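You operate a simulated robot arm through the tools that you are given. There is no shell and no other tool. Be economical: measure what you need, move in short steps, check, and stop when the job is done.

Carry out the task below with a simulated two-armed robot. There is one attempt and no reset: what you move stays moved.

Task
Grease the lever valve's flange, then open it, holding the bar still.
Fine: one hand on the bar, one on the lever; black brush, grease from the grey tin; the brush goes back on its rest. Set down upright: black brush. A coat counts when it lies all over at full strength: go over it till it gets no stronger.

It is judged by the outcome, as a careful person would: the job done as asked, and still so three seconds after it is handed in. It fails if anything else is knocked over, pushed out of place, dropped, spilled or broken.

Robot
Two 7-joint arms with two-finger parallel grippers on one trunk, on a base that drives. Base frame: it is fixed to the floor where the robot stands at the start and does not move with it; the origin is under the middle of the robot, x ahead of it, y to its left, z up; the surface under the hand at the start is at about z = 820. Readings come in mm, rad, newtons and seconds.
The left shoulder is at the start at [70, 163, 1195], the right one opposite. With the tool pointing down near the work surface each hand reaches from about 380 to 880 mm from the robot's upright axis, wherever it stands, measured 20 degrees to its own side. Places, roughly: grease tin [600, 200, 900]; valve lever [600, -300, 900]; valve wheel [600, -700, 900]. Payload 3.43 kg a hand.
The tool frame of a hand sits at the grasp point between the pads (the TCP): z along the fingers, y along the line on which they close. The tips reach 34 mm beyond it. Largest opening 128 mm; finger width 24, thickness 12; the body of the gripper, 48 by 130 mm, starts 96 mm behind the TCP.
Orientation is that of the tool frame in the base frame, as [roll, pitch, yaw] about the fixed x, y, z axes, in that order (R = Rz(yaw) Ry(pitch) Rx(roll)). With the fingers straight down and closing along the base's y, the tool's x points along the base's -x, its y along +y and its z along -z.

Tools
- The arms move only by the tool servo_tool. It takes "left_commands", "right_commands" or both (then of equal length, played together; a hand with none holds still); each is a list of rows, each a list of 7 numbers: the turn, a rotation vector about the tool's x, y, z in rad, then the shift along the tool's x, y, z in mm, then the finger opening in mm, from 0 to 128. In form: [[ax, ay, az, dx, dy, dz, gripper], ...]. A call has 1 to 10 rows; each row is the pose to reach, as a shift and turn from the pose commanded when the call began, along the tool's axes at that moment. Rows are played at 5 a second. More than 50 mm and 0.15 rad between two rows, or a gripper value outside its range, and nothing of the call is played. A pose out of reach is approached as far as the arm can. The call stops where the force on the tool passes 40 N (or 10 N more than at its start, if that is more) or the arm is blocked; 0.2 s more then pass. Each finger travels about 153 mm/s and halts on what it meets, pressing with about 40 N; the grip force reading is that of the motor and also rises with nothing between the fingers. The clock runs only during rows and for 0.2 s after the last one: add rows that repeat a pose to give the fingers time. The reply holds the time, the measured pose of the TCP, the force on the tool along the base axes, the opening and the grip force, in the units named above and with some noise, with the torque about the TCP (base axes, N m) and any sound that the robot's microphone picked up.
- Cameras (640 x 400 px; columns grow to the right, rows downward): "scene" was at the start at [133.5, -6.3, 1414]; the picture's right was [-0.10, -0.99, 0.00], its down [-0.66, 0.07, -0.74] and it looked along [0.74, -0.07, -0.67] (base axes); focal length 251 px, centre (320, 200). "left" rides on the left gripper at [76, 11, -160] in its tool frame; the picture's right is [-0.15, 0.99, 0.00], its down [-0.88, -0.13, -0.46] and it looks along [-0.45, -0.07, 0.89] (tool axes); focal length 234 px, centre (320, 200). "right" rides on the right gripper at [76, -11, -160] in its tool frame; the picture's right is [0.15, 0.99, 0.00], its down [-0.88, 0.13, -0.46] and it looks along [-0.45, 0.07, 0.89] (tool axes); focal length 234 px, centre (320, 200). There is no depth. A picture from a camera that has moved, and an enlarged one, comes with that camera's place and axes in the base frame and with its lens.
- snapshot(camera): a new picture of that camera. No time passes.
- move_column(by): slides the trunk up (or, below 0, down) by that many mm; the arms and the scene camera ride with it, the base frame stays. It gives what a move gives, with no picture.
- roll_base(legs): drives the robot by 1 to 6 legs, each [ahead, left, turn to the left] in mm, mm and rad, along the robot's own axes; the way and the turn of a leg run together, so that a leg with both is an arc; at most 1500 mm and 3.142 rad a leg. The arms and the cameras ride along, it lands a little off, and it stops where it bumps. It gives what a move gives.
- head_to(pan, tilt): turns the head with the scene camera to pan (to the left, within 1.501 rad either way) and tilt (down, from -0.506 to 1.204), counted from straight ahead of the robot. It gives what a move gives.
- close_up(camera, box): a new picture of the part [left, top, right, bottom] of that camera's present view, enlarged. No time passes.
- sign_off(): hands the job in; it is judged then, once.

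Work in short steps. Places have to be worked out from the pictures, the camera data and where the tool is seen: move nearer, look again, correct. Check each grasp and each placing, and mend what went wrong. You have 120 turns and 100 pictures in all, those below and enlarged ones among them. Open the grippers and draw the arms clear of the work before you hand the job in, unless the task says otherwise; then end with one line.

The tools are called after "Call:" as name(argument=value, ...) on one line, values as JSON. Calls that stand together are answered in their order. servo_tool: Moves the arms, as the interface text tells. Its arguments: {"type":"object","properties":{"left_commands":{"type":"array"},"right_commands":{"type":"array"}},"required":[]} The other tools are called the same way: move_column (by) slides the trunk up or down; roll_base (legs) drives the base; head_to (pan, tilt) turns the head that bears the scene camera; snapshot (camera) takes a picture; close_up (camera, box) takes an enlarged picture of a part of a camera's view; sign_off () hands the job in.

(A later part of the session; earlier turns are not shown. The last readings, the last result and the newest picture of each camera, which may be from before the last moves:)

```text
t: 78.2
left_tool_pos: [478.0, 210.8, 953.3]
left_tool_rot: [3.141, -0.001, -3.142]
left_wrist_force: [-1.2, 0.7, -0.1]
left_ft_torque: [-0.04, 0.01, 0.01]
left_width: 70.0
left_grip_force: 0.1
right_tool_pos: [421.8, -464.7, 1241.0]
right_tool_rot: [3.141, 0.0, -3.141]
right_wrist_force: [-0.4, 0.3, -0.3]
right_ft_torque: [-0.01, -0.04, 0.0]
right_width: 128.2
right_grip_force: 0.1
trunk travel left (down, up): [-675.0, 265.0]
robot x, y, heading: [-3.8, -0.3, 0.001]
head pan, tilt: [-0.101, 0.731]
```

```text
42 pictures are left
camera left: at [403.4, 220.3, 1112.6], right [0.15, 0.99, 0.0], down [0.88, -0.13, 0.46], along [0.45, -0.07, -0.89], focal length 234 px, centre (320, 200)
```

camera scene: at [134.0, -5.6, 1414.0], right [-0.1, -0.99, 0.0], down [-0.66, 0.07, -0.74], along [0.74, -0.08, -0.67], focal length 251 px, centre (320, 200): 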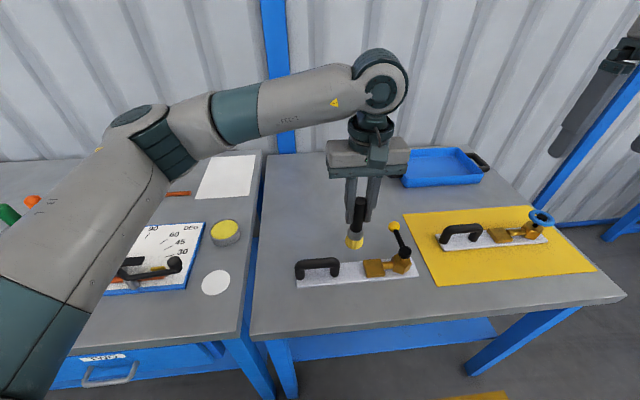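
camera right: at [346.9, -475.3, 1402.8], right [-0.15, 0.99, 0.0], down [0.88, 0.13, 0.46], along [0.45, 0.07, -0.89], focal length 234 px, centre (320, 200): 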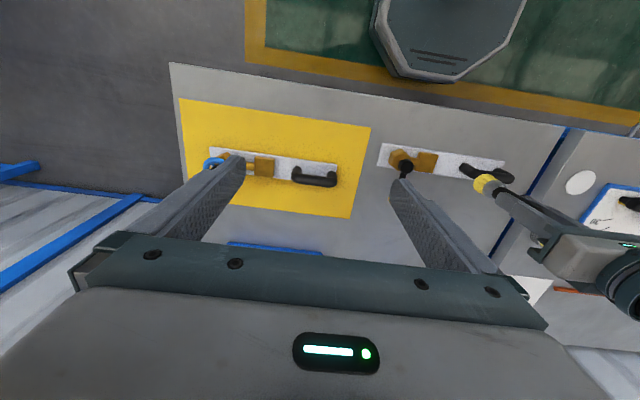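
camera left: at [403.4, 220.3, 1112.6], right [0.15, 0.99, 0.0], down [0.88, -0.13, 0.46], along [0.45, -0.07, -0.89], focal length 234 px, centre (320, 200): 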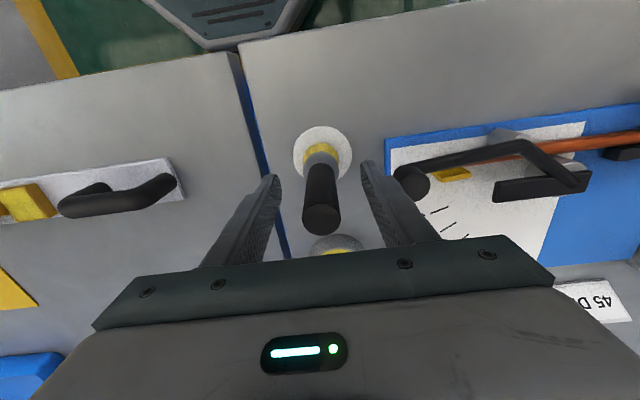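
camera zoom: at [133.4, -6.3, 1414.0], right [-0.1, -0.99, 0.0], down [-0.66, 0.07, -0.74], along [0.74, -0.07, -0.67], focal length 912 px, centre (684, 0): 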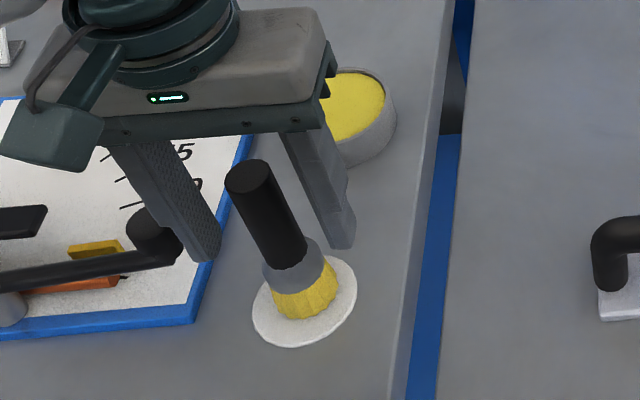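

The brush stands upright centred on its rest. I lift clear, then move to above the bar at about [490, -35] while turning the hand 90° so that it closes across the bar.

Call:
servo_tool(left_commands=[[0, 0, 0, 0, 0, -40, 70], [0, 0, 0, 0, 0, -85, 70], [0, 0, 0, 0, 0, -120, 70], [0, 0, 0.14, -2, -35, -120, 70], [0, 0, 0.28, -4, -70, -120, 70], [0, 0, 0.42, -6, -105, -120, 70], [0, 0, 0.56, -8, -140, -120, 70], [0, 0, 0.7, -10, -175, -120, 70], [0, 0, 0.84, -12, -210, -120, 70], [0, 0, 0.98, -12, -245, -120, 70]])

Call:
servo_tool(left_commands=[[0, 0, 0.14, 0, 0, 0, 70], [0, 0, 0.28, 0, 0, 0, 70], [0, 0, 0.42, 0, 0, 0, 70], [0, 0, 0.53, 0, 0, 0, 70], [0, 0, 0.59, 0, 0, 0, 70], [0, 0, 0.59, 0, 0, 0, 70]])

Call:
snapshot(camera="scene")

Call:
snapshot(camera="left")

```text
t: 80.4
left_tool_pos: [491.4, -36.2, 1072.6]
left_tool_rot: [-3.14, -0.001, 2.159]
left_wrist_force: [0.1, 0.1, 0.1]
left_ft_torque: [0.01, -0.02, -0.01]
left_width: 69.9
left_grip_force: 0.1
right_tool_pos: [422.7, -465.7, 1239.9]
right_tool_rot: [3.14, 0.0, 3.141]
right_wrist_force: [0.3, -0.4, 0.0]
right_ft_torque: [-0.01, 0.0, 0.0]
right_width: 128.0
right_grip_force: 0.1
trunk travel left (down, up): [-675.0, 265.0]
robot x, y, heading: [2.3, -0.2, -0.0]
head pan, tilt: [-0.101, 0.731]
```

```text
t: 81.8
left_tool_pos: [490.3, -36.5, 1071.2]
left_tool_rot: [3.141, 0.001, 1.572]
left_wrist_force: [0.5, 0.8, -0.1]
left_ft_torque: [-0.01, 0.01, 0.03]
left_width: 69.8
left_grip_force: 0.1
right_tool_pos: [422.1, -463.1, 1241.1]
right_tool_rot: [-3.141, 0.0, 3.141]
right_wrist_force: [-0.1, -0.9, 0.1]
right_ft_torque: [-0.04, 0.0, 0.0]
right_width: 127.8
right_grip_force: 0.1
trunk travel left (down, up): [-675.0, 265.0]
robot x, y, heading: [-3.0, -1.5, -0.001]
head pan, tilt: [-0.101, 0.731]
```

```text
41 pictures are left
camera scene: at [133.2, -6.2, 1414.1], right [-0.1, -0.99, 0.0], down [-0.66, 0.07, -0.74], along [0.74, -0.07, -0.67], focal length 251 px, centre (320, 200)
```

scene: 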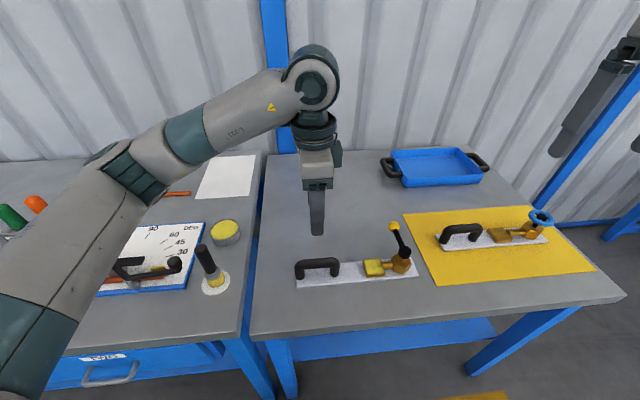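

```text
40 pictures are left
camera left: at [502.3, 40.1, 1232.0], right [0.99, -0.15, 0.0], down [-0.13, -0.88, 0.46], along [-0.07, -0.45, -0.89], focal length 234 px, centre (320, 200)
```

left: 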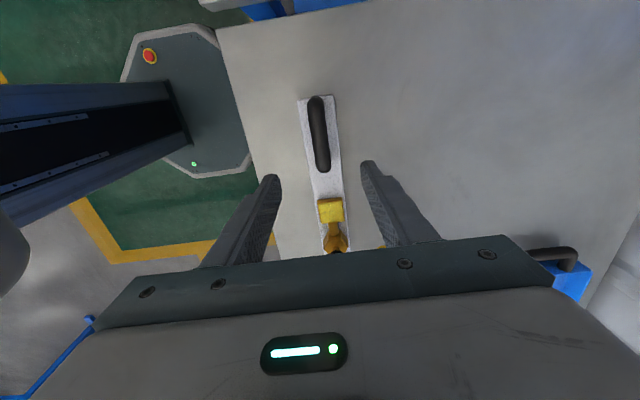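

The bar is at x about 490.5, centre y -33. I lower straddling it to TCP z 882.

Call:
servo_tool(left_commands=[[0, 0, 0, 2, 0, 45, 70], [0, 0, 0, 2, 0, 90, 70], [0, 0, 0, 2, 0, 130, 70], [0, 0, 0, 2, 0, 165, 70], [0, 0, 0, 2, 0, 189, 70], [0, 0, 0, 2, 0, 189, 70]])

Call:
close_up(camera="left", box=[220, 50, 420, 250])

Call:
close_up(camera="scene", box=[270, 210, 430, 310])

```text
t: 83.2
left_tool_pos: [492.1, -25.0, 906.4]
left_tool_rot: [3.12, 0.002, 1.569]
left_wrist_force: [0.7, 0.1, -0.7]
left_ft_torque: [0.04, -0.01, -0.02]
left_width: 70.1
left_grip_force: 0.0
left hand out of reach, approached as far as the arm can: row 1, 2, 3, 4, 5, 6
right_tool_pos: [423.9, -464.3, 1240.2]
right_tool_rot: [3.139, -0.002, 3.141]
right_wrist_force: [1.0, 0.6, -0.3]
right_ft_torque: [0.0, 0.02, -0.03]
right_width: 127.6
right_grip_force: 0.0
trunk travel left (down, up): [-675.0, 265.0]
robot x, y, heading: [-5.0, 1.5, -0.0]
head pan, tilt: [-0.101, 0.731]
```

```text
2.00 times, centred on (320, 150) of left
camera zoom: at [500.2, 49.5, 1065.0], right [0.99, -0.15, 0.02], down [-0.14, -0.88, 0.46], along [-0.05, -0.45, -0.89], focal length 468 px, centre (320, 300)
```

zoom: 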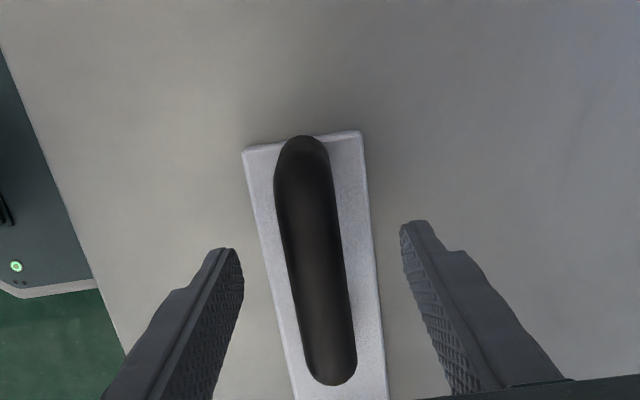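

```text
4.00 times, centred on (350, 260) of scene
camera zoom: at [135.5, -7.6, 1413.8], right [-0.1, -0.99, 0.0], down [-0.67, 0.07, -0.74], along [0.74, -0.07, -0.67], focal length 1004 px, centre (200, -40)
```

zoom: 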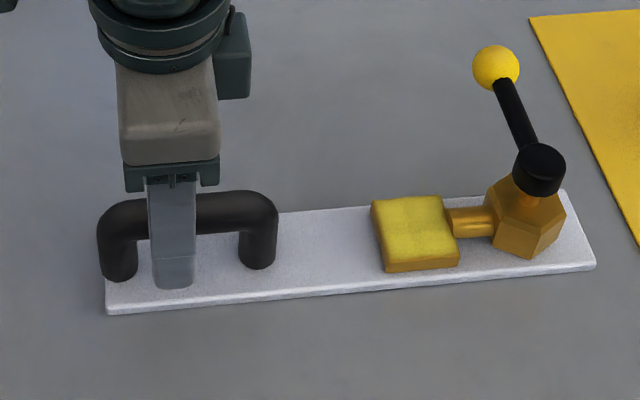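

The left arm is at its reach limit here; the fingers straddle correctly, though. I'll raise the hand, then lower the trunk 80 mm to gain downward reach.

Call:
servo_tool(left_commands=[[0, 0, 0, 0, 0, -45, 70], [0, 0, 0, 0, 0, -90, 70], [0, 0, 0, 0, 0, -120, 70], [0, 0, 0, 0, 0, -120, 70]])

Call:
move_column(by=-80)

Call:
snapshot(camera="scene")

```text
t: 84.2
left_tool_pos: [486.8, -12.6, 1016.8]
left_tool_rot: [-3.139, 0.001, 1.589]
left_wrist_force: [0.3, -0.6, -0.3]
left_ft_torque: [-0.01, 0.06, 0.0]
left_width: 69.9
left_grip_force: 0.1
left hand out of reach, approached as far as the arm can: row 1, 2, 3, 4
right_tool_pos: [423.0, -465.1, 1240.8]
right_tool_rot: [-3.141, -0.001, 3.141]
right_wrist_force: [0.0, -0.2, 0.4]
right_ft_torque: [0.02, -0.01, 0.0]
right_width: 127.8
right_grip_force: 0.0
trunk travel left (down, up): [-675.0, 265.0]
robot x, y, heading: [-2.4, 0.3, -0.001]
head pan, tilt: [-0.101, 0.731]
```

```text
t: 85.4
left_tool_pos: [486.7, -11.9, 936.0]
left_tool_rot: [-3.14, 0.002, 1.588]
left_wrist_force: [0.5, -0.5, 0.7]
left_ft_torque: [0.0, 0.0, -0.01]
left_width: 69.9
left_grip_force: 0.2
right_tool_pos: [421.9, -464.7, 1161.9]
right_tool_rot: [3.141, 0.001, -3.141]
right_wrist_force: [-0.4, -0.4, -0.5]
right_ft_torque: [0.01, 0.01, -0.01]
right_width: 127.9
right_grip_force: 0.1
trunk travel left (down, up): [-595.0, 345.0]
robot x, y, heading: [-0.3, -1.5, 0.002]
head pan, tilt: [-0.101, 0.731]
```

```text
37 pictures are left
camera scene: at [133.1, -5.9, 1334.1], right [-0.1, -0.99, 0.0], down [-0.66, 0.07, -0.74], along [0.74, -0.08, -0.67], focal length 251 px, centre (320, 200)
```

scene: 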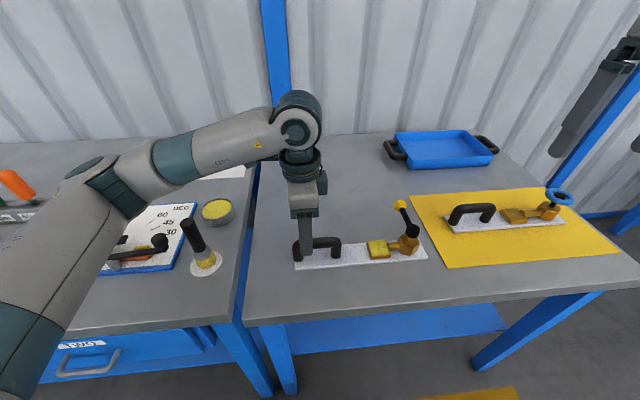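

I check whether the pose is reachable from this lower trunk with a null move.

Call:
servo_tool(left_commands=[[0, 0, 0, 0, 0, 0, 70], [0, 0, 0, 0, 0, 0, 70]])

```text
t: 86.0
left_tool_pos: [486.6, -12.0, 937.3]
left_tool_rot: [-3.139, 0.002, 1.588]
left_wrist_force: [-0.2, 0.8, -0.1]
left_ft_torque: [-0.01, -0.03, 0.02]
left_width: 70.0
left_grip_force: 0.1
right_tool_pos: [422.3, -464.7, 1161.0]
right_tool_rot: [-3.141, 0.0, -3.141]
right_wrist_force: [0.2, 0.5, 0.6]
right_ft_torque: [0.0, 0.0, 0.01]
right_width: 127.9
right_grip_force: 0.0
trunk travel left (down, up): [-595.0, 345.0]
robot x, y, heading: [0.0, -2.4, -0.001]
head pan, tilt: [-0.101, 0.731]
```

Commanded pose equals the actual one. Try moving toward the bar centre and down.

Call:
servo_tool(left_commands=[[0, 0, 0.02, -10, 4, 0, 70], [0, 0, 0.02, -20, 4, 10, 70], [0, 0, 0.02, -20, 4, 30, 70], [0, 0, 0.02, -20, 4, 30, 70]])

```text
t: 87.0
left_tool_pos: [487.6, -12.7, 936.0]
left_tool_rot: [-3.141, 0.002, 1.588]
left_wrist_force: [0.2, -0.4, 0.1]
left_ft_torque: [-0.04, 0.0, 0.0]
left_width: 70.0
left_grip_force: 0.0
left hand out of reach, approached as far as the arm can: row 1, 2, 3, 4
right_tool_pos: [421.5, -464.0, 1161.0]
right_tool_rot: [3.14, -0.001, 3.141]
right_wrist_force: [-0.7, 0.2, 0.3]
right_ft_torque: [-0.02, -0.04, -0.02]
right_width: 127.8
right_grip_force: 0.1
trunk travel left (down, up): [-595.0, 345.0]
robot x, y, heading: [0.7, 2.0, -0.002]
head pan, tilt: [-0.101, 0.731]
```

Stuck at a wrist limit. I raise and unwind the hand the other way (total -180°), putting its camera on the -y side instead.

Call:
servo_tool(left_commands=[[0, 0, 0, 0, 0, -40, 70], [0, 0, -0.14, 0, 0, -80, 70], [0, 0, -0.28, 0, 0, -100, 70], [0, 0, -0.42, 0, 0, -100, 70], [0, 0, -0.56, 0, 0, -100, 70], [0, 0, -0.7, 0, 0, -100, 70], [0, 0, -0.84, 0, 0, -100, 70], [0, 0, -0.98, 0, 0, -100, 70], [0, 0, -1.12, 0, 0, -100, 70], [0, 0, -1.26, 0, 0, -100, 70]])

Call:
servo_tool(left_commands=[[0, 0, -0.14, 0, 0, 0, 70], [0, 0, -0.28, 0, 0, 0, 70], [0, 0, -0.42, 0, 0, 0, 70], [0, 0, -0.56, 0, 0, 0, 70], [0, 0, -0.7, 0, 0, 0, 70], [0, 0, -0.84, 0, 0, 0, 70], [0, 0, -0.98, 0, 0, 0, 70], [0, 0, -1.12, 0, 0, 0, 70], [0, 0, -1.26, 0, 0, 0, 70], [0, 0, -1.4, 0, 0, 0, 70]])

```text
t: 89.2
left_tool_pos: [487.4, -12.8, 1037.0]
left_tool_rot: [-3.138, -0.003, 2.83]
left_wrist_force: [-0.8, -0.1, 0.2]
left_ft_torque: [0.0, -0.01, -0.01]
left_width: 69.9
left_grip_force: 0.2
right_tool_pos: [422.5, -463.9, 1162.3]
right_tool_rot: [-3.141, 0.001, -3.141]
right_wrist_force: [0.5, -0.4, 0.3]
right_ft_torque: [0.04, 0.01, 0.03]
right_width: 128.3
right_grip_force: 0.0
trunk travel left (down, up): [-595.0, 345.0]
robot x, y, heading: [-1.6, -0.1, 0.0]
head pan, tilt: [-0.101, 0.731]
```

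```text
t: 91.4
left_tool_pos: [486.6, -10.7, 1037.7]
left_tool_rot: [3.139, -0.004, -2.054]
left_wrist_force: [-0.9, 0.3, 0.1]
left_ft_torque: [0.03, 0.0, 0.01]
left_width: 70.3
left_grip_force: 0.1
right_tool_pos: [421.8, -463.8, 1161.7]
right_tool_rot: [-3.141, -0.001, 3.141]
right_wrist_force: [-0.8, 0.3, 0.5]
right_ft_torque: [-0.02, -0.01, -0.05]
right_width: 128.2
right_grip_force: 0.0
trunk travel left (down, up): [-595.0, 345.0]
robot x, y, heading: [-2.5, 1.1, 0.003]
head pan, tilt: [-0.101, 0.731]
```

No limit this way. Finish the rotation.

Call:
servo_tool(left_commands=[[0, 0, -0.14, 0, 0, 0, 70], [0, 0, -0.28, 0, 0, 0, 70], [0, 0, -0.42, 0, 0, 0, 70], [0, 0, -0.483, 0, 0, 0, 70], [0, 0, -0.483, 0, 0, 0, 70]])

Call:
snapshot(camera="left")

```text
t: 92.6
left_tool_pos: [487.6, -11.1, 1037.0]
left_tool_rot: [3.139, -0.001, -1.571]
left_wrist_force: [-0.1, 0.1, 0.7]
left_ft_torque: [0.0, 0.01, -0.02]
left_width: 70.2
left_grip_force: 0.2
right_tool_pos: [422.4, -464.2, 1162.4]
right_tool_rot: [3.142, 0.0, 3.141]
right_wrist_force: [0.3, 0.1, 0.8]
right_ft_torque: [-0.03, 0.0, 0.01]
right_width: 128.0
right_grip_force: 0.0
trunk travel left (down, up): [-595.0, 345.0]
robot x, y, heading: [0.9, -0.9, -0.003]
head pan, tilt: [-0.101, 0.731]
```

```text
36 pictures are left
camera left: at [477.7, -87.5, 1196.8], right [-0.99, 0.15, 0.0], down [0.13, 0.88, 0.45], along [0.06, 0.45, -0.89], focal length 234 px, centre (320, 200)
```

left: 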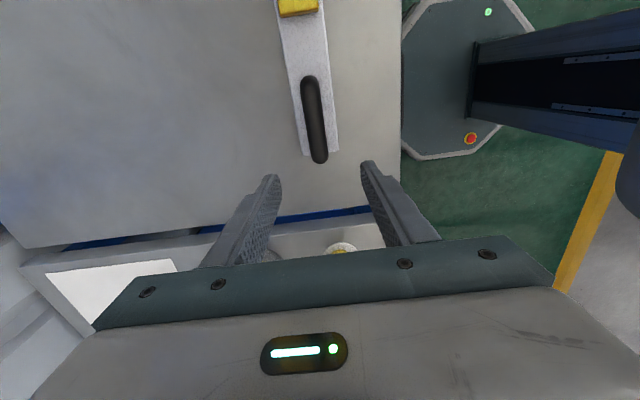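

Bar centre about [490, -38]. Lower over it.

Call:
servo_tool(left_commands=[[0, 0, 0, 26, -2.5, 0, 70], [0, 0, 0, 26, -2.5, 45, 70], [0, 0, 0, 26, -2.5, 90, 70], [0, 0, 0, 26, -2.5, 130, 70], [0, 0, 0, 26, -2.5, 154, 70], [0, 0, 0, 26, -2.5, 154, 70]])

Call:
close_up(camera="left", box=[220, 50, 420, 250])

Call:
close_up(camera="scene", box=[270, 190, 430, 290])

```text
t: 94.0
left_tool_pos: [490.5, -38.0, 880.5]
left_tool_rot: [3.141, -0.001, -1.574]
left_wrist_force: [0.2, 0.0, -0.7]
left_ft_torque: [-0.02, 0.0, 0.01]
left_width: 70.2
left_grip_force: 0.0
right_tool_pos: [423.0, -464.1, 1161.2]
right_tool_rot: [-3.141, -0.001, 3.141]
right_wrist_force: [-0.4, -0.1, 0.3]
right_ft_torque: [0.0, 0.0, 0.0]
right_width: 128.0
right_grip_force: 0.0
trunk travel left (down, up): [-595.0, 345.0]
robot x, y, heading: [-0.7, -3.3, -0.004]
head pan, tilt: [-0.101, 0.731]
```

```text
2.00 times, centred on (320, 150) of left
camera zoom: at [480.5, -114.6, 1040.9], right [-0.99, 0.15, 0.0], down [0.13, 0.88, 0.45], along [0.07, 0.45, -0.89], focal length 468 px, centre (320, 300)
```

zoom: 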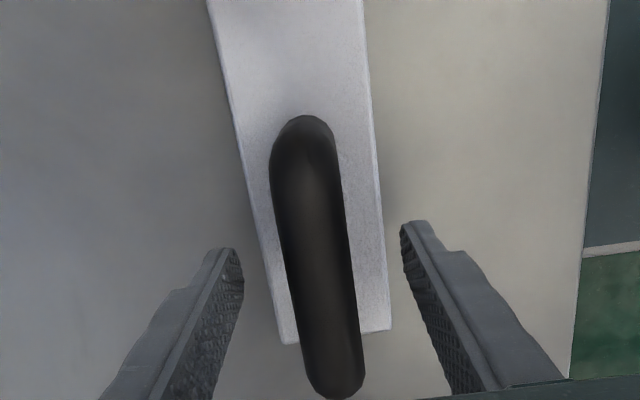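

```text
4.00 times, centred on (350, 240) of scene
camera zoom: at [133.3, -6.7, 1334.1], right [-0.1, -0.99, 0.0], down [-0.66, 0.07, -0.74], along [0.74, -0.07, -0.67], focal length 1004 px, centre (200, 40)
```

zoom: 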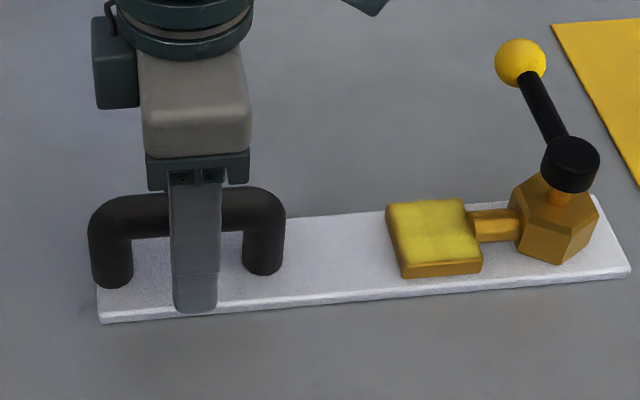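

Hand straddles the bar well. Close on it gently.

Call:
servo_tool(left_commands=[[0, 0, 0, 0, 0, 0, 50], [0, 0, 0, 0, 0, 0, 36], [0, 0, 0, 0, 0, 0, 28], [0, 0, 0, 0, 0, 0, 20], [0, 0, 0, 0, 0, 0, 5], [0, 0, 0, 0, 0, 0, 5]])

Call:
snapshot(camera="scene")

```text
t: 95.4
left_tool_pos: [490.7, -38.5, 881.9]
left_tool_rot: [3.139, -0.002, -1.573]
left_wrist_force: [-0.8, -0.2, -0.2]
left_ft_torque: [0.01, -0.05, -0.11]
left_width: 24.6
left_grip_force: 40.2
right_tool_pos: [423.0, -464.0, 1160.9]
right_tool_rot: [-3.141, 0.0, -3.14]
right_wrist_force: [1.1, -0.5, 0.0]
right_ft_torque: [-0.01, 0.01, 0.02]
right_width: 128.0
right_grip_force: 0.1
trunk travel left (down, up): [-595.0, 345.0]
robot x, y, heading: [1.6, 1.4, 0.001]
head pan, tilt: [-0.101, 0.731]
```

```text
33 pictures are left
camera scene: at [133.5, -6.3, 1334.0], right [-0.1, -0.99, 0.0], down [-0.66, 0.07, -0.74], along [0.74, -0.07, -0.67], focal length 251 px, centre (320, 200)
```

scene: 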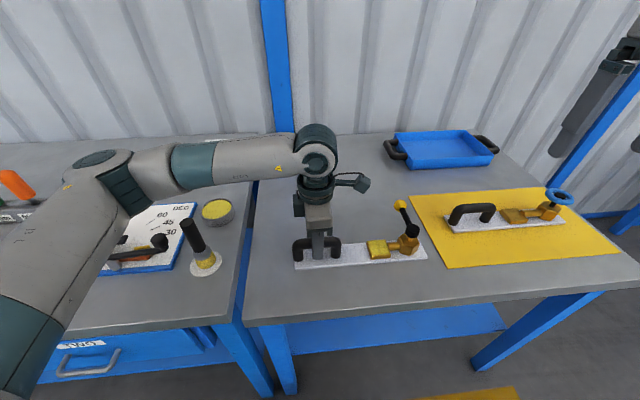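

The bar is held at 24.6 mm with no residual force. Now the right hand: I close its fingers into a pusher, turn it 90° (so its body clears the left hand) and bring it above the -y side of the lever ball.

Call:
servo_tool(right_commands=[[0, 0, -0.14, -14, 14, 0, 100], [0, 0, -0.28, -28, 28, 0, 60], [0, 0, -0.42, -42, 42, 0, 20], [0, 0, -0.56, -56, 56, 0, 0], [0, 0, -0.7, -70, 70, 0, 0], [0, 0, -0.84, -84, 84, 0, 0], [0, 0, -0.98, -98, 98, 0, 0], [0, 0, -1.12, -112, 112, 10, 0], [0, 0, -1.26, -126, 126, 20, 0], [0, 0, -1.4, -140, 140, 40, 0]])

Call:
snapshot(camera="scene")

```text
t: 97.6
left_tool_pos: [491.0, -38.0, 881.4]
left_tool_rot: [3.138, -0.003, -1.572]
left_wrist_force: [0.2, 2.5, 0.3]
left_ft_torque: [-0.58, 0.17, -0.22]
left_width: 24.4
left_grip_force: 40.3
right_tool_pos: [444.1, -210.9, 1095.3]
right_tool_rot: [-3.138, 0.002, -1.752]
right_wrist_force: [0.1, -0.7, 0.4]
right_ft_torque: [-0.02, -0.03, -0.01]
right_width: 0.2
right_grip_force: 32.7
right hand out of reach, approached as far as the arm can: row 6, 7, 8, 9, 10
trunk travel left (down, up): [-595.0, 345.0]
robot x, y, heading: [1.6, -0.8, -0.001]
head pan, tilt: [-0.101, 0.731]
```

```text
32 pictures are left
camera scene: at [133.6, -6.0, 1334.1], right [-0.1, -0.99, 0.0], down [-0.66, 0.07, -0.74], along [0.74, -0.08, -0.67], focal length 251 px, centre (320, 200)
```

scene: 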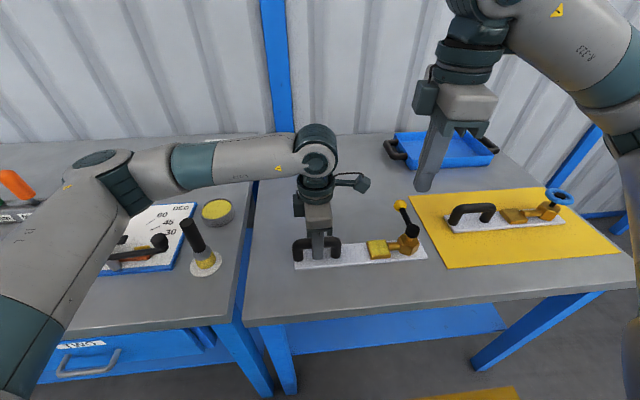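

The right wrist cannot yaw that way either. I bring it back to the straight orientation above the -y side of the ball.

Call:
servo_tool(right_commands=[[0, 0, 0.14, 8, -13, 0, 0], [0, 0, 0.28, 16, -27, 0, 0], [0, 0, 0.42, 24, -40, 0, 0], [0, 0, 0.56, 31, -54, 0, 0], [0, 0, 0.7, 39, -67, 0, 0], [0, 0, 0.84, 47, -80, 0, 0], [0, 0, 0.98, 54, -94, 0, 0], [0, 0, 1.12, 62, -107, 0, 0], [0, 0, 1.26, 70, -121, 0, 0], [0, 0, 1.39, 77, -134, 0, 0]])

Call:
snapshot(camera="right")

Call:
close_up(camera="scene", box=[270, 90, 490, 270])

```text
t: 99.8
left_tool_pos: [490.6, -37.9, 881.4]
left_tool_rot: [3.14, -0.001, -1.571]
left_wrist_force: [0.1, 0.2, 1.3]
left_ft_torque: [0.11, 0.12, -0.1]
left_width: 24.4
left_grip_force: 40.0
right_tool_pos: [561.9, -311.8, 1096.5]
right_tool_rot: [3.141, -0.001, -3.134]
right_wrist_force: [-0.5, 0.4, 0.0]
right_ft_torque: [-0.02, -0.03, 0.0]
right_width: 0.1
right_grip_force: 33.1
trunk travel left (down, up): [-595.0, 345.0]
robot x, y, heading: [2.0, -0.2, -0.001]
head pan, tilt: [-0.101, 0.731]
```

```text
31 pictures are left
camera right: at [485.8, -323.8, 1256.2], right [-0.15, 0.99, 0.0], down [0.88, 0.14, 0.46], along [0.45, 0.07, -0.89], focal length 234 px, centre (320, 200)
```

right: 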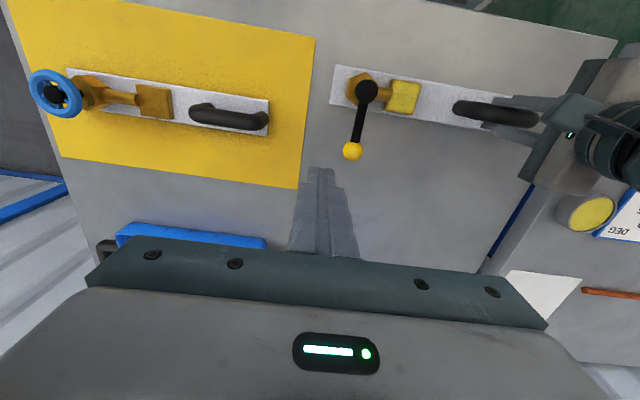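

```text
2.22 times, centred on (380, 180) of scene
camera zoom: at [133.5, -6.3, 1334.0], right [-0.1, -0.99, 0.0], down [-0.66, 0.07, -0.74], along [0.74, -0.07, -0.67], focal length 558 px, centre (187, 244)
```

zoom: 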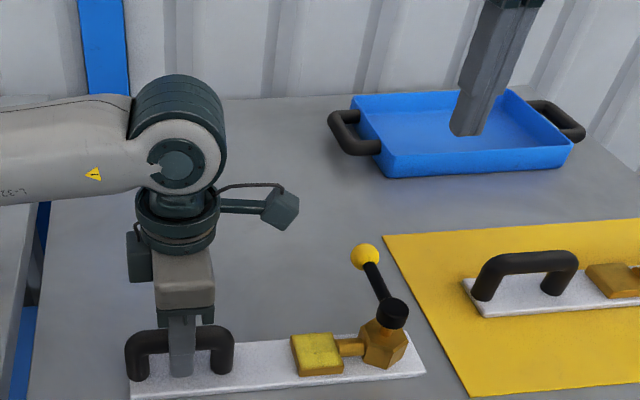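

Ball at about [576, -258, 901]. Lower the closed fingers beside it on the -y side.

Call:
servo_tool(right_commands=[[0, 0, 0, -5, 8, 45, 0], [0, 0, 0, -10, 8, 90, 0], [0, 0, 0, -10, 8, 135, 0], [0, 0, 0, -10, 8, 175, 0], [0, 0, 0, -10, 8, 190, 0], [0, 0, 0, -10, 8, 190, 0]])

Call:
close_up(camera="scene", box=[350, 150, 450, 270])

Call:
close_up(camera="right", box=[260, 60, 460, 230])

```text
t: 101.2
left_tool_pos: [490.8, -38.7, 881.9]
left_tool_rot: [3.139, -0.001, -1.572]
left_wrist_force: [-0.7, 1.3, 0.4]
left_ft_torque: [0.12, 0.01, -0.06]
left_width: 24.2
left_grip_force: 39.3
right_tool_pos: [571.1, -303.8, 903.0]
right_tool_rot: [-3.14, 0.001, -3.132]
right_wrist_force: [-1.1, 0.0, -0.8]
right_ft_torque: [0.02, 0.02, -0.01]
right_width: 0.1
right_grip_force: 33.3
trunk travel left (down, up): [-595.0, 345.0]
robot x, y, heading: [0.9, 1.1, -0.005]
head pan, tilt: [-0.101, 0.731]
```

```text
3.33 times, centred on (400, 210) of scene
camera zoom: at [133.4, -6.2, 1334.0], right [-0.1, -0.99, 0.0], down [-0.66, 0.07, -0.74], along [0.74, -0.08, -0.67], focal length 836 px, centre (53, 167)
```

zoom: 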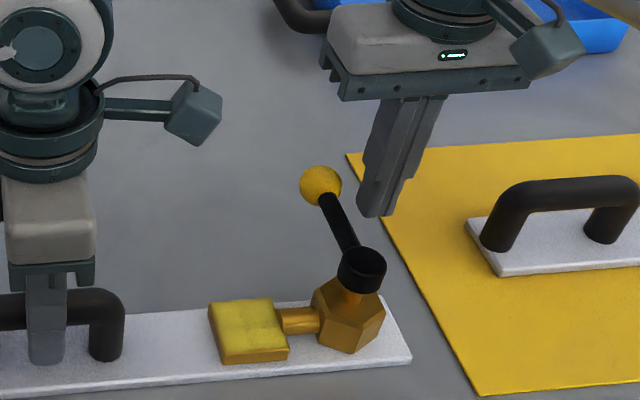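

```text
2.35 times, centred on (360, 145) of right
camera zoom: at [494.1, -316.2, 1063.5], right [-0.16, 0.99, 0.0], down [0.88, 0.14, 0.46], along [0.45, 0.07, -0.89], focal length 551 px, centre (226, 329)
```

zoom: 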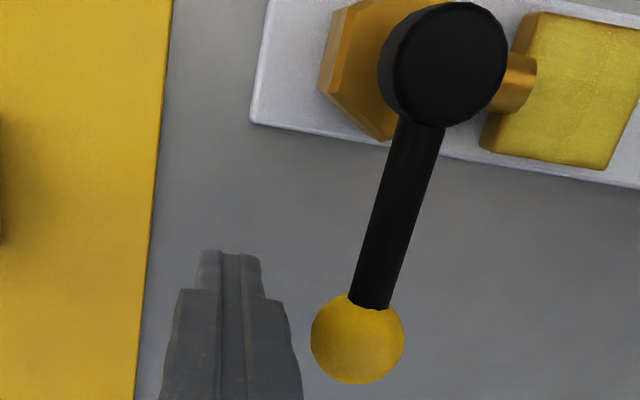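

Fingers are level with the ball. Push gently toward +y to test this direction of turn.

Call:
servo_tool(right_commands=[[0, 0, 0, 0, 12, 0, 0], [0, 0, 0, 0, 20, 0, 0], [0, 0, 0, 0, 26, 0, 0], [0, 0, 0, 0, 31, 0, 0], [0, 0, 0, 0, 36, 0, 0], [0, 0, 0, 1, 41, 0, 0]])

Call:
close_up(camera="scene", box=[350, 150, 450, 270])

```text
t: 102.2
left_tool_pos: [490.7, -36.0, 881.3]
left_tool_rot: [3.137, 0.007, -1.57]
left_wrist_force: [-3.3, 4.8, 4.0]
left_ft_torque: [0.14, 0.29, 0.36]
left_width: 24.6
left_grip_force: 39.8
right_tool_pos: [571.8, -277.7, 904.8]
right_tool_rot: [-3.134, 0.001, 3.141]
right_wrist_force: [2.2, -5.9, -1.3]
right_ft_torque: [-0.07, 0.01, -0.08]
right_width: 0.0
right_grip_force: 33.0
trunk travel left (down, up): [-595.0, 345.0]
robot x, y, heading: [-1.8, 2.7, 0.0]
head pan, tilt: [-0.101, 0.731]
stopped in row 5 (right hand): the force on the tool passed its limit at 43 N (the readings are from after the stop); the commanded pose is now the measured one
```

```text
3.33 times, centred on (400, 210) of scene
camera zoom: at [133.3, -6.8, 1334.1], right [-0.1, -0.99, 0.0], down [-0.66, 0.07, -0.74], along [0.74, -0.08, -0.67], focal length 836 px, centre (53, 167)
```

zoom: 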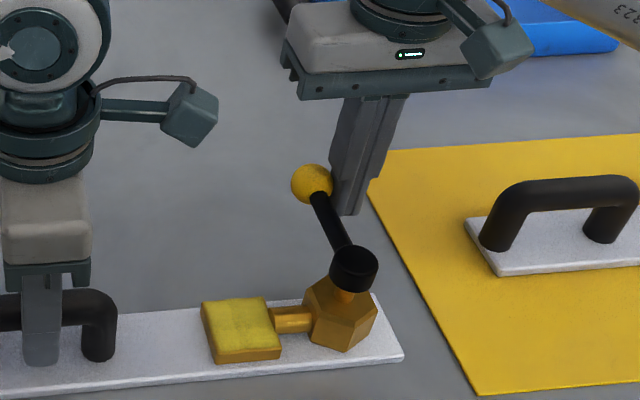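

The lever does not yield in this direction; the whole plate shifted a few mm with the left hand. I back off at once and check the plate's position.

Call:
servo_tool(right_commands=[[0, 0, 0, 0, -10, 0, 0], [0, 0, 0, 0, -25, 0, 0], [0, 0, 0, 0, -25, 0, 0]])

Call:
close_up(camera="scene", box=[350, 150, 450, 270])

```text
t: 103.0
left_tool_pos: [490.2, -35.5, 879.6]
left_tool_rot: [3.137, 0.004, -1.57]
left_wrist_force: [-0.1, 0.9, 1.4]
left_ft_torque: [0.27, -0.04, 0.3]
left_width: 24.5
left_grip_force: 39.6
right_tool_pos: [572.9, -302.7, 906.2]
right_tool_rot: [-3.135, 0.001, -3.139]
right_wrist_force: [-0.5, 0.3, 0.4]
right_ft_torque: [0.03, 0.02, -0.01]
right_width: 0.2
right_grip_force: 33.0
trunk travel left (down, up): [-595.0, 345.0]
robot x, y, heading: [0.4, -0.3, -0.003]
head pan, tilt: [-0.101, 0.731]
```

```text
3.33 times, centred on (400, 210) of scene
camera zoom: at [133.4, -6.4, 1334.0], right [-0.1, -0.99, 0.0], down [-0.66, 0.07, -0.74], along [0.74, -0.08, -0.67], focal length 836 px, centre (53, 167)
```

zoom: 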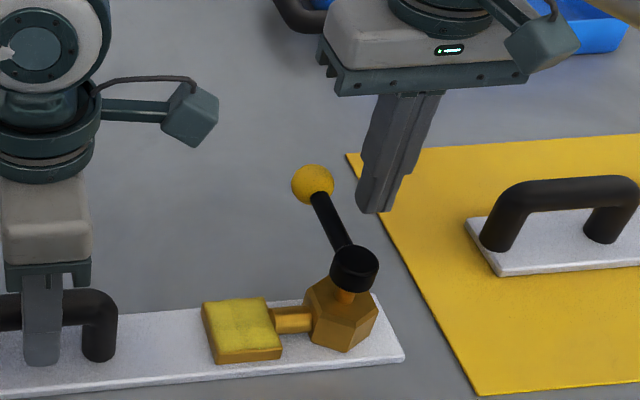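

The plate stayed about 4-5 mm displaced toward +y; I move it back with the left hand before going on.

Call:
servo_tool(left_commands=[[0, 0, 0, 2, 0, 0, 5], [0, 0, 0, 4, 0, -1, 5], [0, 0, 0, 4, 0, -1, 5]])

Call:
close_up(camera="scene", box=[350, 150, 450, 270])

```text
t: 103.8
left_tool_pos: [491.5, -39.1, 880.6]
left_tool_rot: [3.135, 0.006, -1.57]
left_wrist_force: [-0.6, 0.7, 1.0]
left_ft_torque: [-0.09, 0.0, 0.08]
left_width: 24.6
left_grip_force: 39.8
right_tool_pos: [571.5, -303.6, 904.6]
right_tool_rot: [-3.134, 0.001, 3.142]
right_wrist_force: [0.0, -1.0, 0.1]
right_ft_torque: [-0.02, 0.02, 0.02]
right_width: 0.0
right_grip_force: 32.8
trunk travel left (down, up): [-595.0, 345.0]
robot x, y, heading: [2.9, -2.6, -0.001]
head pan, tilt: [-0.101, 0.731]
```

```text
3.33 times, centred on (400, 210) of scene
camera zoom: at [133.9, -6.5, 1333.9], right [-0.1, -0.99, 0.0], down [-0.66, 0.07, -0.74], along [0.74, -0.08, -0.67], focal length 836 px, centre (53, 167)
```

zoom: 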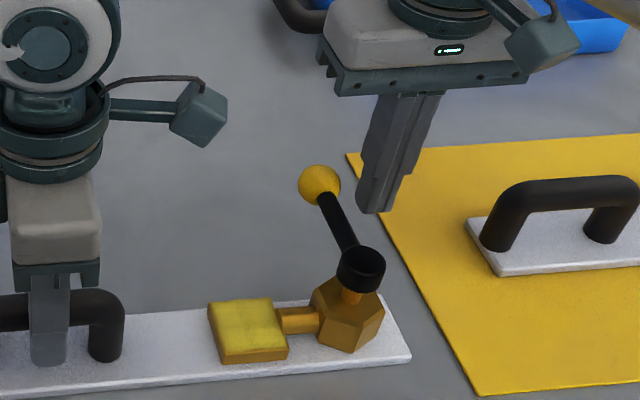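

Back in its original place. Now try the other direction: hop over the ball to its +y side.

Call:
servo_tool(right_commands=[[0, 0, 0, 0, 0, -40, 0], [0, 0, 0, 0, 0, -75, 0], [0, 0, 0, 0, 40, -75, 0], [0, 0, 0, -2, 82, -75, 0], [0, 0, 0, -2, 84, -35, 0], [0, 0, 0, -2, 84, 0, 0], [0, 0, 0, -2, 84, 0, 0]])

Call:
close_up(camera="scene", box=[340, 130, 460, 270])

```text
t: 105.4
left_tool_pos: [490.9, -40.4, 881.8]
left_tool_rot: [3.137, 0.008, -1.571]
left_wrist_force: [-0.2, 0.9, -0.3]
left_ft_torque: [0.24, 0.01, 0.03]
left_width: 24.4
left_grip_force: 40.4
right_tool_pos: [575.6, -217.8, 902.2]
right_tool_rot: [-3.134, -0.001, 3.14]
right_wrist_force: [-0.6, 0.1, 0.8]
right_ft_torque: [0.02, 0.0, 0.02]
right_width: 0.0
right_grip_force: 32.9
trunk travel left (down, up): [-595.0, 345.0]
robot x, y, heading: [0.5, 2.3, -0.002]
head pan, tilt: [-0.101, 0.731]
```

```text
2.86 times, centred on (400, 200) of scene
camera zoom: at [133.9, -6.5, 1334.0], right [-0.1, -0.99, 0.0], down [-0.66, 0.07, -0.74], along [0.74, -0.08, -0.67], focal length 717 px, centre (91, 200)
```

zoom: 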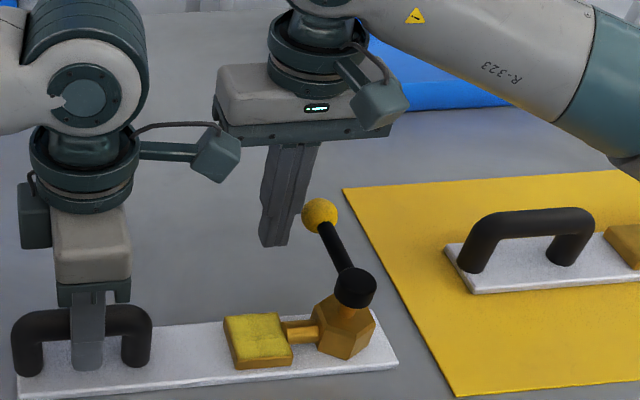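

Right hand clear of the left. Push toward -y in small steps.

Call:
servo_tool(right_commands=[[0, 0, 0, 0, -8, 0, 0], [0, 0, 0, 0, -13, 0, 0], [0, 0, 0, 0, -18, 0, 0], [0, 0, 0, 0, -23, 0, 0], [0, 0, 0, 1, -28, 0, 0], [0, 0, 0, 2, -33, 0, 0]])

Call:
close_up(camera="scene", box=[340, 130, 460, 270])

```text
t: 106.8
left_tool_pos: [489.8, -40.1, 880.7]
left_tool_rot: [3.137, 0.005, -1.57]
left_wrist_force: [-2.5, -4.5, -0.2]
left_ft_torque: [-0.15, 0.11, -0.76]
left_width: 24.5
left_grip_force: 40.4
right_tool_pos: [571.9, -251.4, 904.9]
right_tool_rot: [-3.135, 0.002, 3.14]
right_wrist_force: [3.2, 2.5, -0.4]
right_ft_torque: [0.02, -0.03, 0.02]
right_width: 0.0
right_grip_force: 33.0
trunk travel left (down, up): [-595.0, 345.0]
robot x, y, heading: [1.0, -1.5, 0.003]
head pan, tilt: [-0.101, 0.731]
```

```text
2.86 times, centred on (400, 200) of scene
camera zoom: at [134.0, -6.8, 1334.0], right [-0.1, -0.99, 0.0], down [-0.66, 0.07, -0.74], along [0.74, -0.08, -0.67], focal length 717 px, centre (91, 200)
```

zoom: 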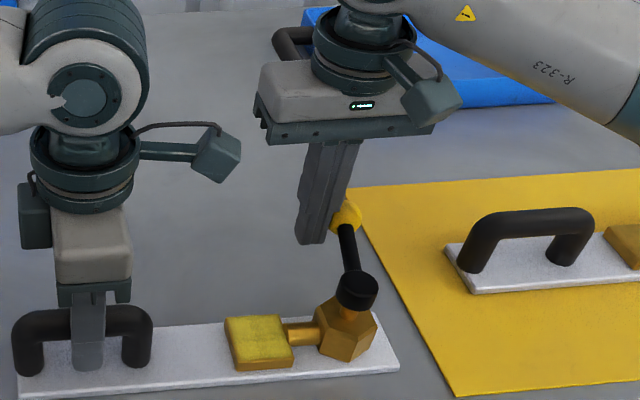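

The lever turns easily this way, with the plate still. I continue along the arc about the hub.

Call:
servo_tool(right_commands=[[0, 0, 0, -1, -6, 0, 0], [0, 0, 0, 0, -12, 0, 0], [0, 0, 0, 0, -18, 0, 0], [0, 0, 0, 1, -24, 0, 0], [0, 0, 0, 4, -36, 0, 0], [0, 0, 0, 9, -47, 0, 0], [0, 0, 0, 15.5, -57, 0, 0], [0, 0, 0, 23, -66, 0, 0]])

Call:
close_up(camera="scene", box=[340, 130, 460, 270])

```text
t: 108.6
left_tool_pos: [489.7, -38.9, 881.2]
left_tool_rot: [3.136, 0.008, -1.573]
left_wrist_force: [0.0, 0.7, -0.4]
left_ft_torque: [-0.13, 0.15, -0.01]
left_width: 24.7
left_grip_force: 39.2
right_tool_pos: [549.0, -317.0, 904.4]
right_tool_rot: [-3.133, 0.003, 3.141]
right_wrist_force: [-0.4, 0.3, -0.3]
right_ft_torque: [0.02, -0.01, -0.01]
right_width: 0.0
right_grip_force: 32.9
trunk travel left (down, up): [-595.0, 345.0]
robot x, y, heading: [-1.0, 2.9, 0.002]
head pan, tilt: [-0.101, 0.731]
```

```text
2.86 times, centred on (400, 200) of scene
camera zoom: at [133.4, -6.6, 1334.1], right [-0.1, -0.99, 0.0], down [-0.66, 0.07, -0.74], along [0.74, -0.08, -0.67], focal length 717 px, centre (91, 200)
```

zoom: 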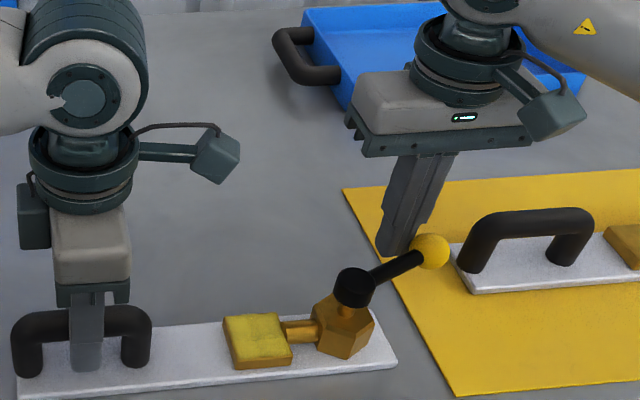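

Lever past 55°, plate still. Continue gently to the parallel position.

Call:
servo_tool(right_commands=[[0, 0, 0, 9, -8, 0, 0], [0, 0, 0, 19, -15, 0, 0], [0, 0, 0, 27, -19, 0, 0], [0, 0, 0, 31, -20, 0, 0], [0, 0, 0, 34, -21, 0, 0], [0, 0, 0, 37, -21, 0, 0]])

Call:
close_up(camera="scene", box=[340, 130, 460, 270])

Call:
close_up(camera="right", box=[220, 20, 480, 220])

```text
t: 110.0
left_tool_pos: [490.5, -40.3, 881.6]
left_tool_rot: [3.138, 0.008, -1.57]
left_wrist_force: [-4.1, -1.8, 0.6]
left_ft_torque: [-0.03, 0.02, -1.2]
left_width: 24.5
left_grip_force: 40.1
right_tool_pos: [512.7, -339.2, 904.3]
right_tool_rot: [-3.135, 0.002, -3.141]
right_wrist_force: [4.8, 1.9, 0.1]
right_ft_torque: [0.05, -0.01, 0.01]
right_width: 0.0
right_grip_force: 32.7
trunk travel left (down, up): [-595.0, 345.0]
robot x, y, heading: [-0.8, -0.6, -0.001]
head pan, tilt: [-0.101, 0.731]
```

```text
2.86 times, centred on (400, 200) of scene
camera zoom: at [134.0, -6.6, 1334.0], right [-0.1, -0.99, 0.0], down [-0.66, 0.07, -0.74], along [0.74, -0.08, -0.67], focal length 717 px, centre (91, 200)
```

zoom: 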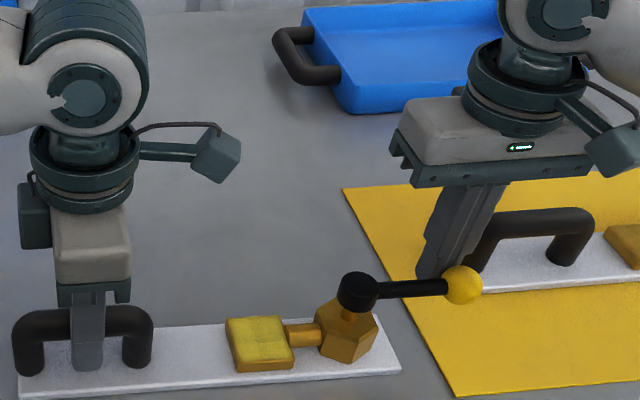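

```text
2.00 times, centred on (350, 120) of right
camera zoom: at [436.2, -349.1, 1065.6], right [-0.15, 0.99, -0.01], down [0.88, 0.13, 0.46], along [0.45, 0.06, -0.89], focal length 468 px, centre (260, 360)
```

zoom: 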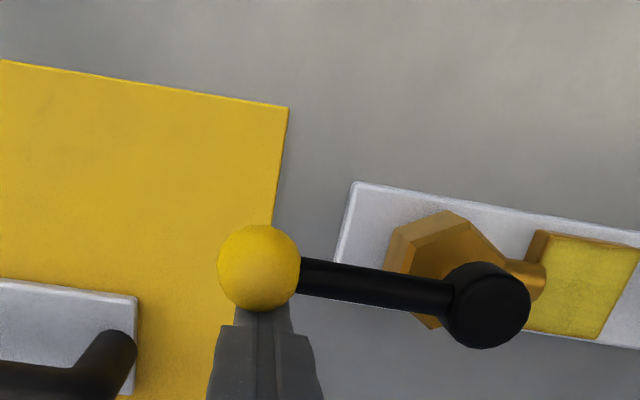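

The lever looks within a couple of degrees of parallel. I nudge slightly further to feel the end stop.

Call:
servo_tool(right_commands=[[0, 0, 0, 1.5, 0, 0, 0], [0, 0, 0, 3, 0, 0, 0], [0, 0, 0, 3, 0, 0, 0]])

Call:
close_up(camera="scene", box=[340, 130, 460, 270])

Call:
close_up(camera="right", box=[220, 20, 480, 220])

```text
t: 110.8
left_tool_pos: [491.4, -39.7, 880.8]
left_tool_rot: [3.136, 0.007, -1.571]
left_wrist_force: [-5.0, 1.7, 1.1]
left_ft_torque: [0.14, -0.03, -1.1]
left_width: 24.9
left_grip_force: 40.2
right_tool_pos: [508.8, -337.7, 905.6]
right_tool_rot: [-3.134, 0.001, 3.14]
right_wrist_force: [5.1, -1.7, 0.7]
right_ft_torque: [-0.03, -0.05, 0.01]
right_width: 0.0
right_grip_force: 32.7
trunk travel left (down, up): [-595.0, 345.0]
robot x, y, heading: [5.3, -1.9, -0.001]
head pan, tilt: [-0.101, 0.731]
```

```text
2.86 times, centred on (400, 200) of scene
camera zoom: at [134.0, -6.5, 1334.0], right [-0.1, -0.99, 0.0], down [-0.67, 0.07, -0.74], along [0.74, -0.08, -0.67], focal length 717 px, centre (91, 200)
```

zoom: 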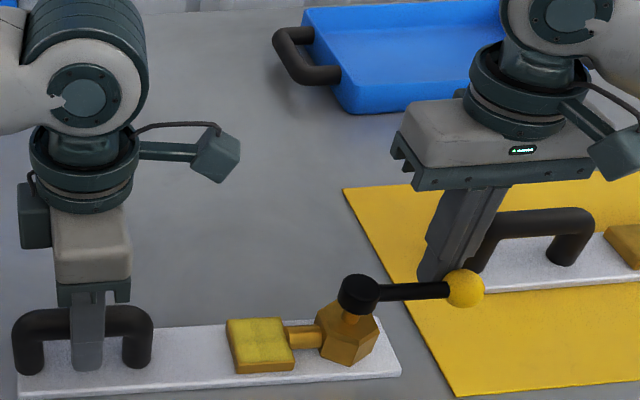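

```text
2.00 times, centred on (350, 120) of right
camera zoom: at [432.9, -348.4, 1065.8], right [-0.15, 0.99, -0.01], down [0.88, 0.13, 0.45], along [0.45, 0.06, -0.89], focal length 468 px, centre (260, 360)
```

zoom: 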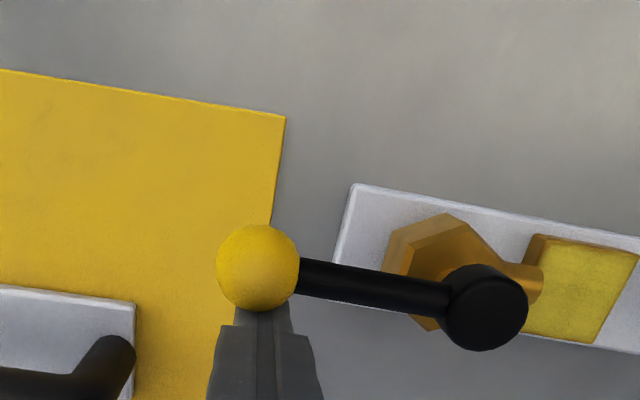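

Almost exactly parallel now (≈88°). One more 2 mm nudge to check whether the stop is reached.

Call:
servo_tool(right_commands=[[0, 0, 0, 1, 0, 0, 0], [0, 0, 0, 2, 0, 0, 0], [0, 0, 0, 2, 0, 0, 0]])

Call:
close_up(camera="scene", box=[340, 130, 460, 270])

```text
t: 111.6
left_tool_pos: [490.4, -39.0, 881.1]
left_tool_rot: [3.137, 0.006, -1.572]
left_wrist_force: [-4.0, -0.2, 0.4]
left_ft_torque: [0.4, 0.03, -1.09]
left_width: 24.9
left_grip_force: 40.1
right_tool_pos: [508.1, -337.8, 903.6]
right_tool_rot: [-3.134, 0.001, -3.141]
right_wrist_force: [4.4, 0.8, 2.3]
right_ft_torque: [0.0, -0.03, 0.01]
right_width: 0.2
right_grip_force: 33.1
trunk travel left (down, up): [-595.0, 345.0]
robot x, y, heading: [0.4, 2.8, 0.001]
head pan, tilt: [-0.101, 0.731]
```

```text
2.86 times, centred on (400, 200) of scene
camera zoom: at [134.0, -6.4, 1334.0], right [-0.1, -0.99, 0.0], down [-0.67, 0.07, -0.74], along [0.74, -0.08, -0.67], focal length 717 px, centre (91, 200)
```

zoom: 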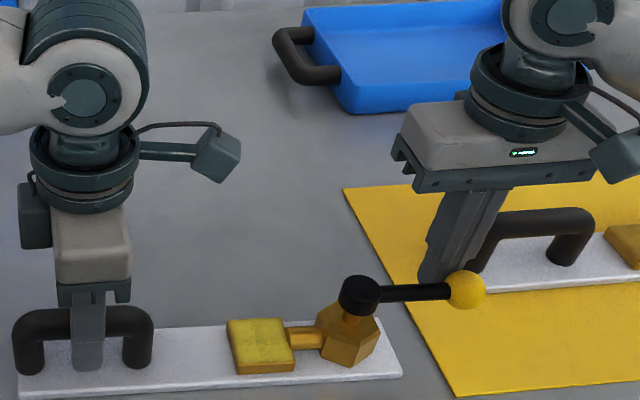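

The plate end pivots instead: the stop is reached. I back the right hand away and look at how the plate settles.

Call:
servo_tool(right_commands=[[0, 0, 0, -3, 0, 0, 0], [0, 0, 0, -15, 0, 0, 0], [0, 0, 0, -25, 0, 0, 0], [0, 0, 0, -25, 0, 0, 0]])

Call:
close_up(camera="scene", box=[340, 130, 460, 270])

```text
t: 112.6
left_tool_pos: [490.1, -40.1, 882.7]
left_tool_rot: [3.136, 0.005, -1.571]
left_wrist_force: [-0.5, -0.2, 0.1]
left_ft_torque: [-0.19, -0.04, -0.35]
left_width: 24.5
left_grip_force: 39.6
right_tool_pos: [530.5, -337.8, 905.3]
right_tool_rot: [-3.135, -0.001, -3.141]
right_wrist_force: [0.0, -0.1, 0.7]
right_ft_torque: [-0.02, 0.0, 0.0]
right_width: 0.0
right_grip_force: 33.2
trunk travel left (down, up): [-595.0, 345.0]
robot x, y, heading: [0.7, 1.7, 0.001]
head pan, tilt: [-0.101, 0.731]
```

```text
2.86 times, centred on (400, 200) of scene
camera zoom: at [133.6, -6.7, 1334.0], right [-0.1, -0.99, 0.0], down [-0.66, 0.07, -0.74], along [0.74, -0.08, -0.67], focal length 717 px, centre (91, 200)
```

zoom: 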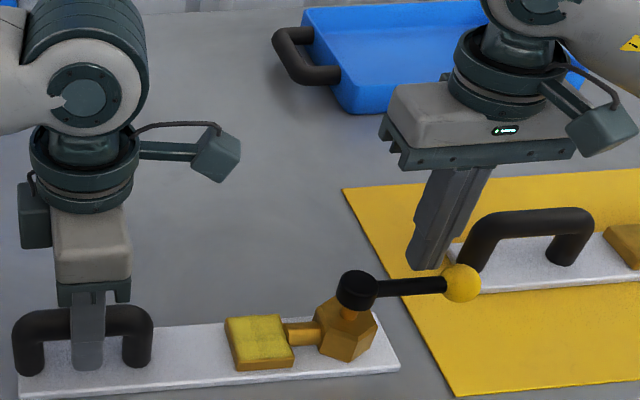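

Mostly sprung back; the plate is left about 1° rotated. I turn the left hand slightly to restore it.

Call:
servo_tool(left_commands=[[0, 0, -0.015, 0, 0, 0, 5], [0, 0, -0.028, 0, 0, 0, 5], [0, 0, -0.028, 0, 0, 0, 5]])

Call:
close_up(camera="scene", box=[340, 130, 460, 270])

```text
t: 113.4
left_tool_pos: [490.6, -40.6, 880.1]
left_tool_rot: [3.136, 0.007, -1.544]
left_wrist_force: [-0.9, -0.3, 0.1]
left_ft_torque: [0.25, -0.04, -0.34]
left_width: 24.6
left_grip_force: 40.2
right_tool_pos: [531.9, -338.1, 905.2]
right_tool_rot: [-3.135, 0.001, 3.141]
right_wrist_force: [-0.5, 0.5, 0.7]
right_ft_torque: [-0.02, 0.03, 0.0]
right_width: 0.0
right_grip_force: 32.9
trunk travel left (down, up): [-595.0, 345.0]
robot x, y, heading: [-1.8, -1.0, 0.002]
head pan, tilt: [-0.101, 0.731]
```

```text
2.86 times, centred on (400, 200) of scene
camera zoom: at [133.8, -6.6, 1334.0], right [-0.1, -0.99, 0.0], down [-0.66, 0.07, -0.74], along [0.74, -0.08, -0.67], focal length 717 px, centre (91, 200)
```

zoom: 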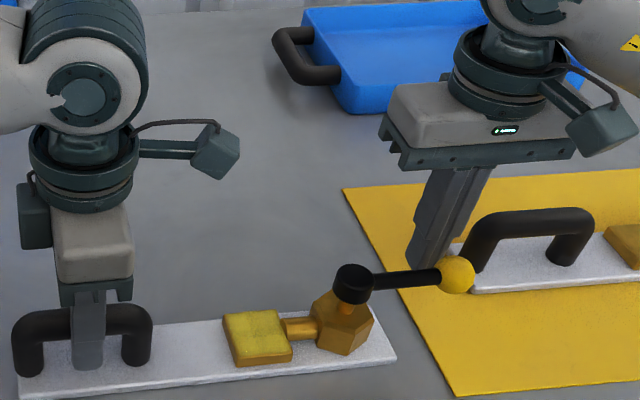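

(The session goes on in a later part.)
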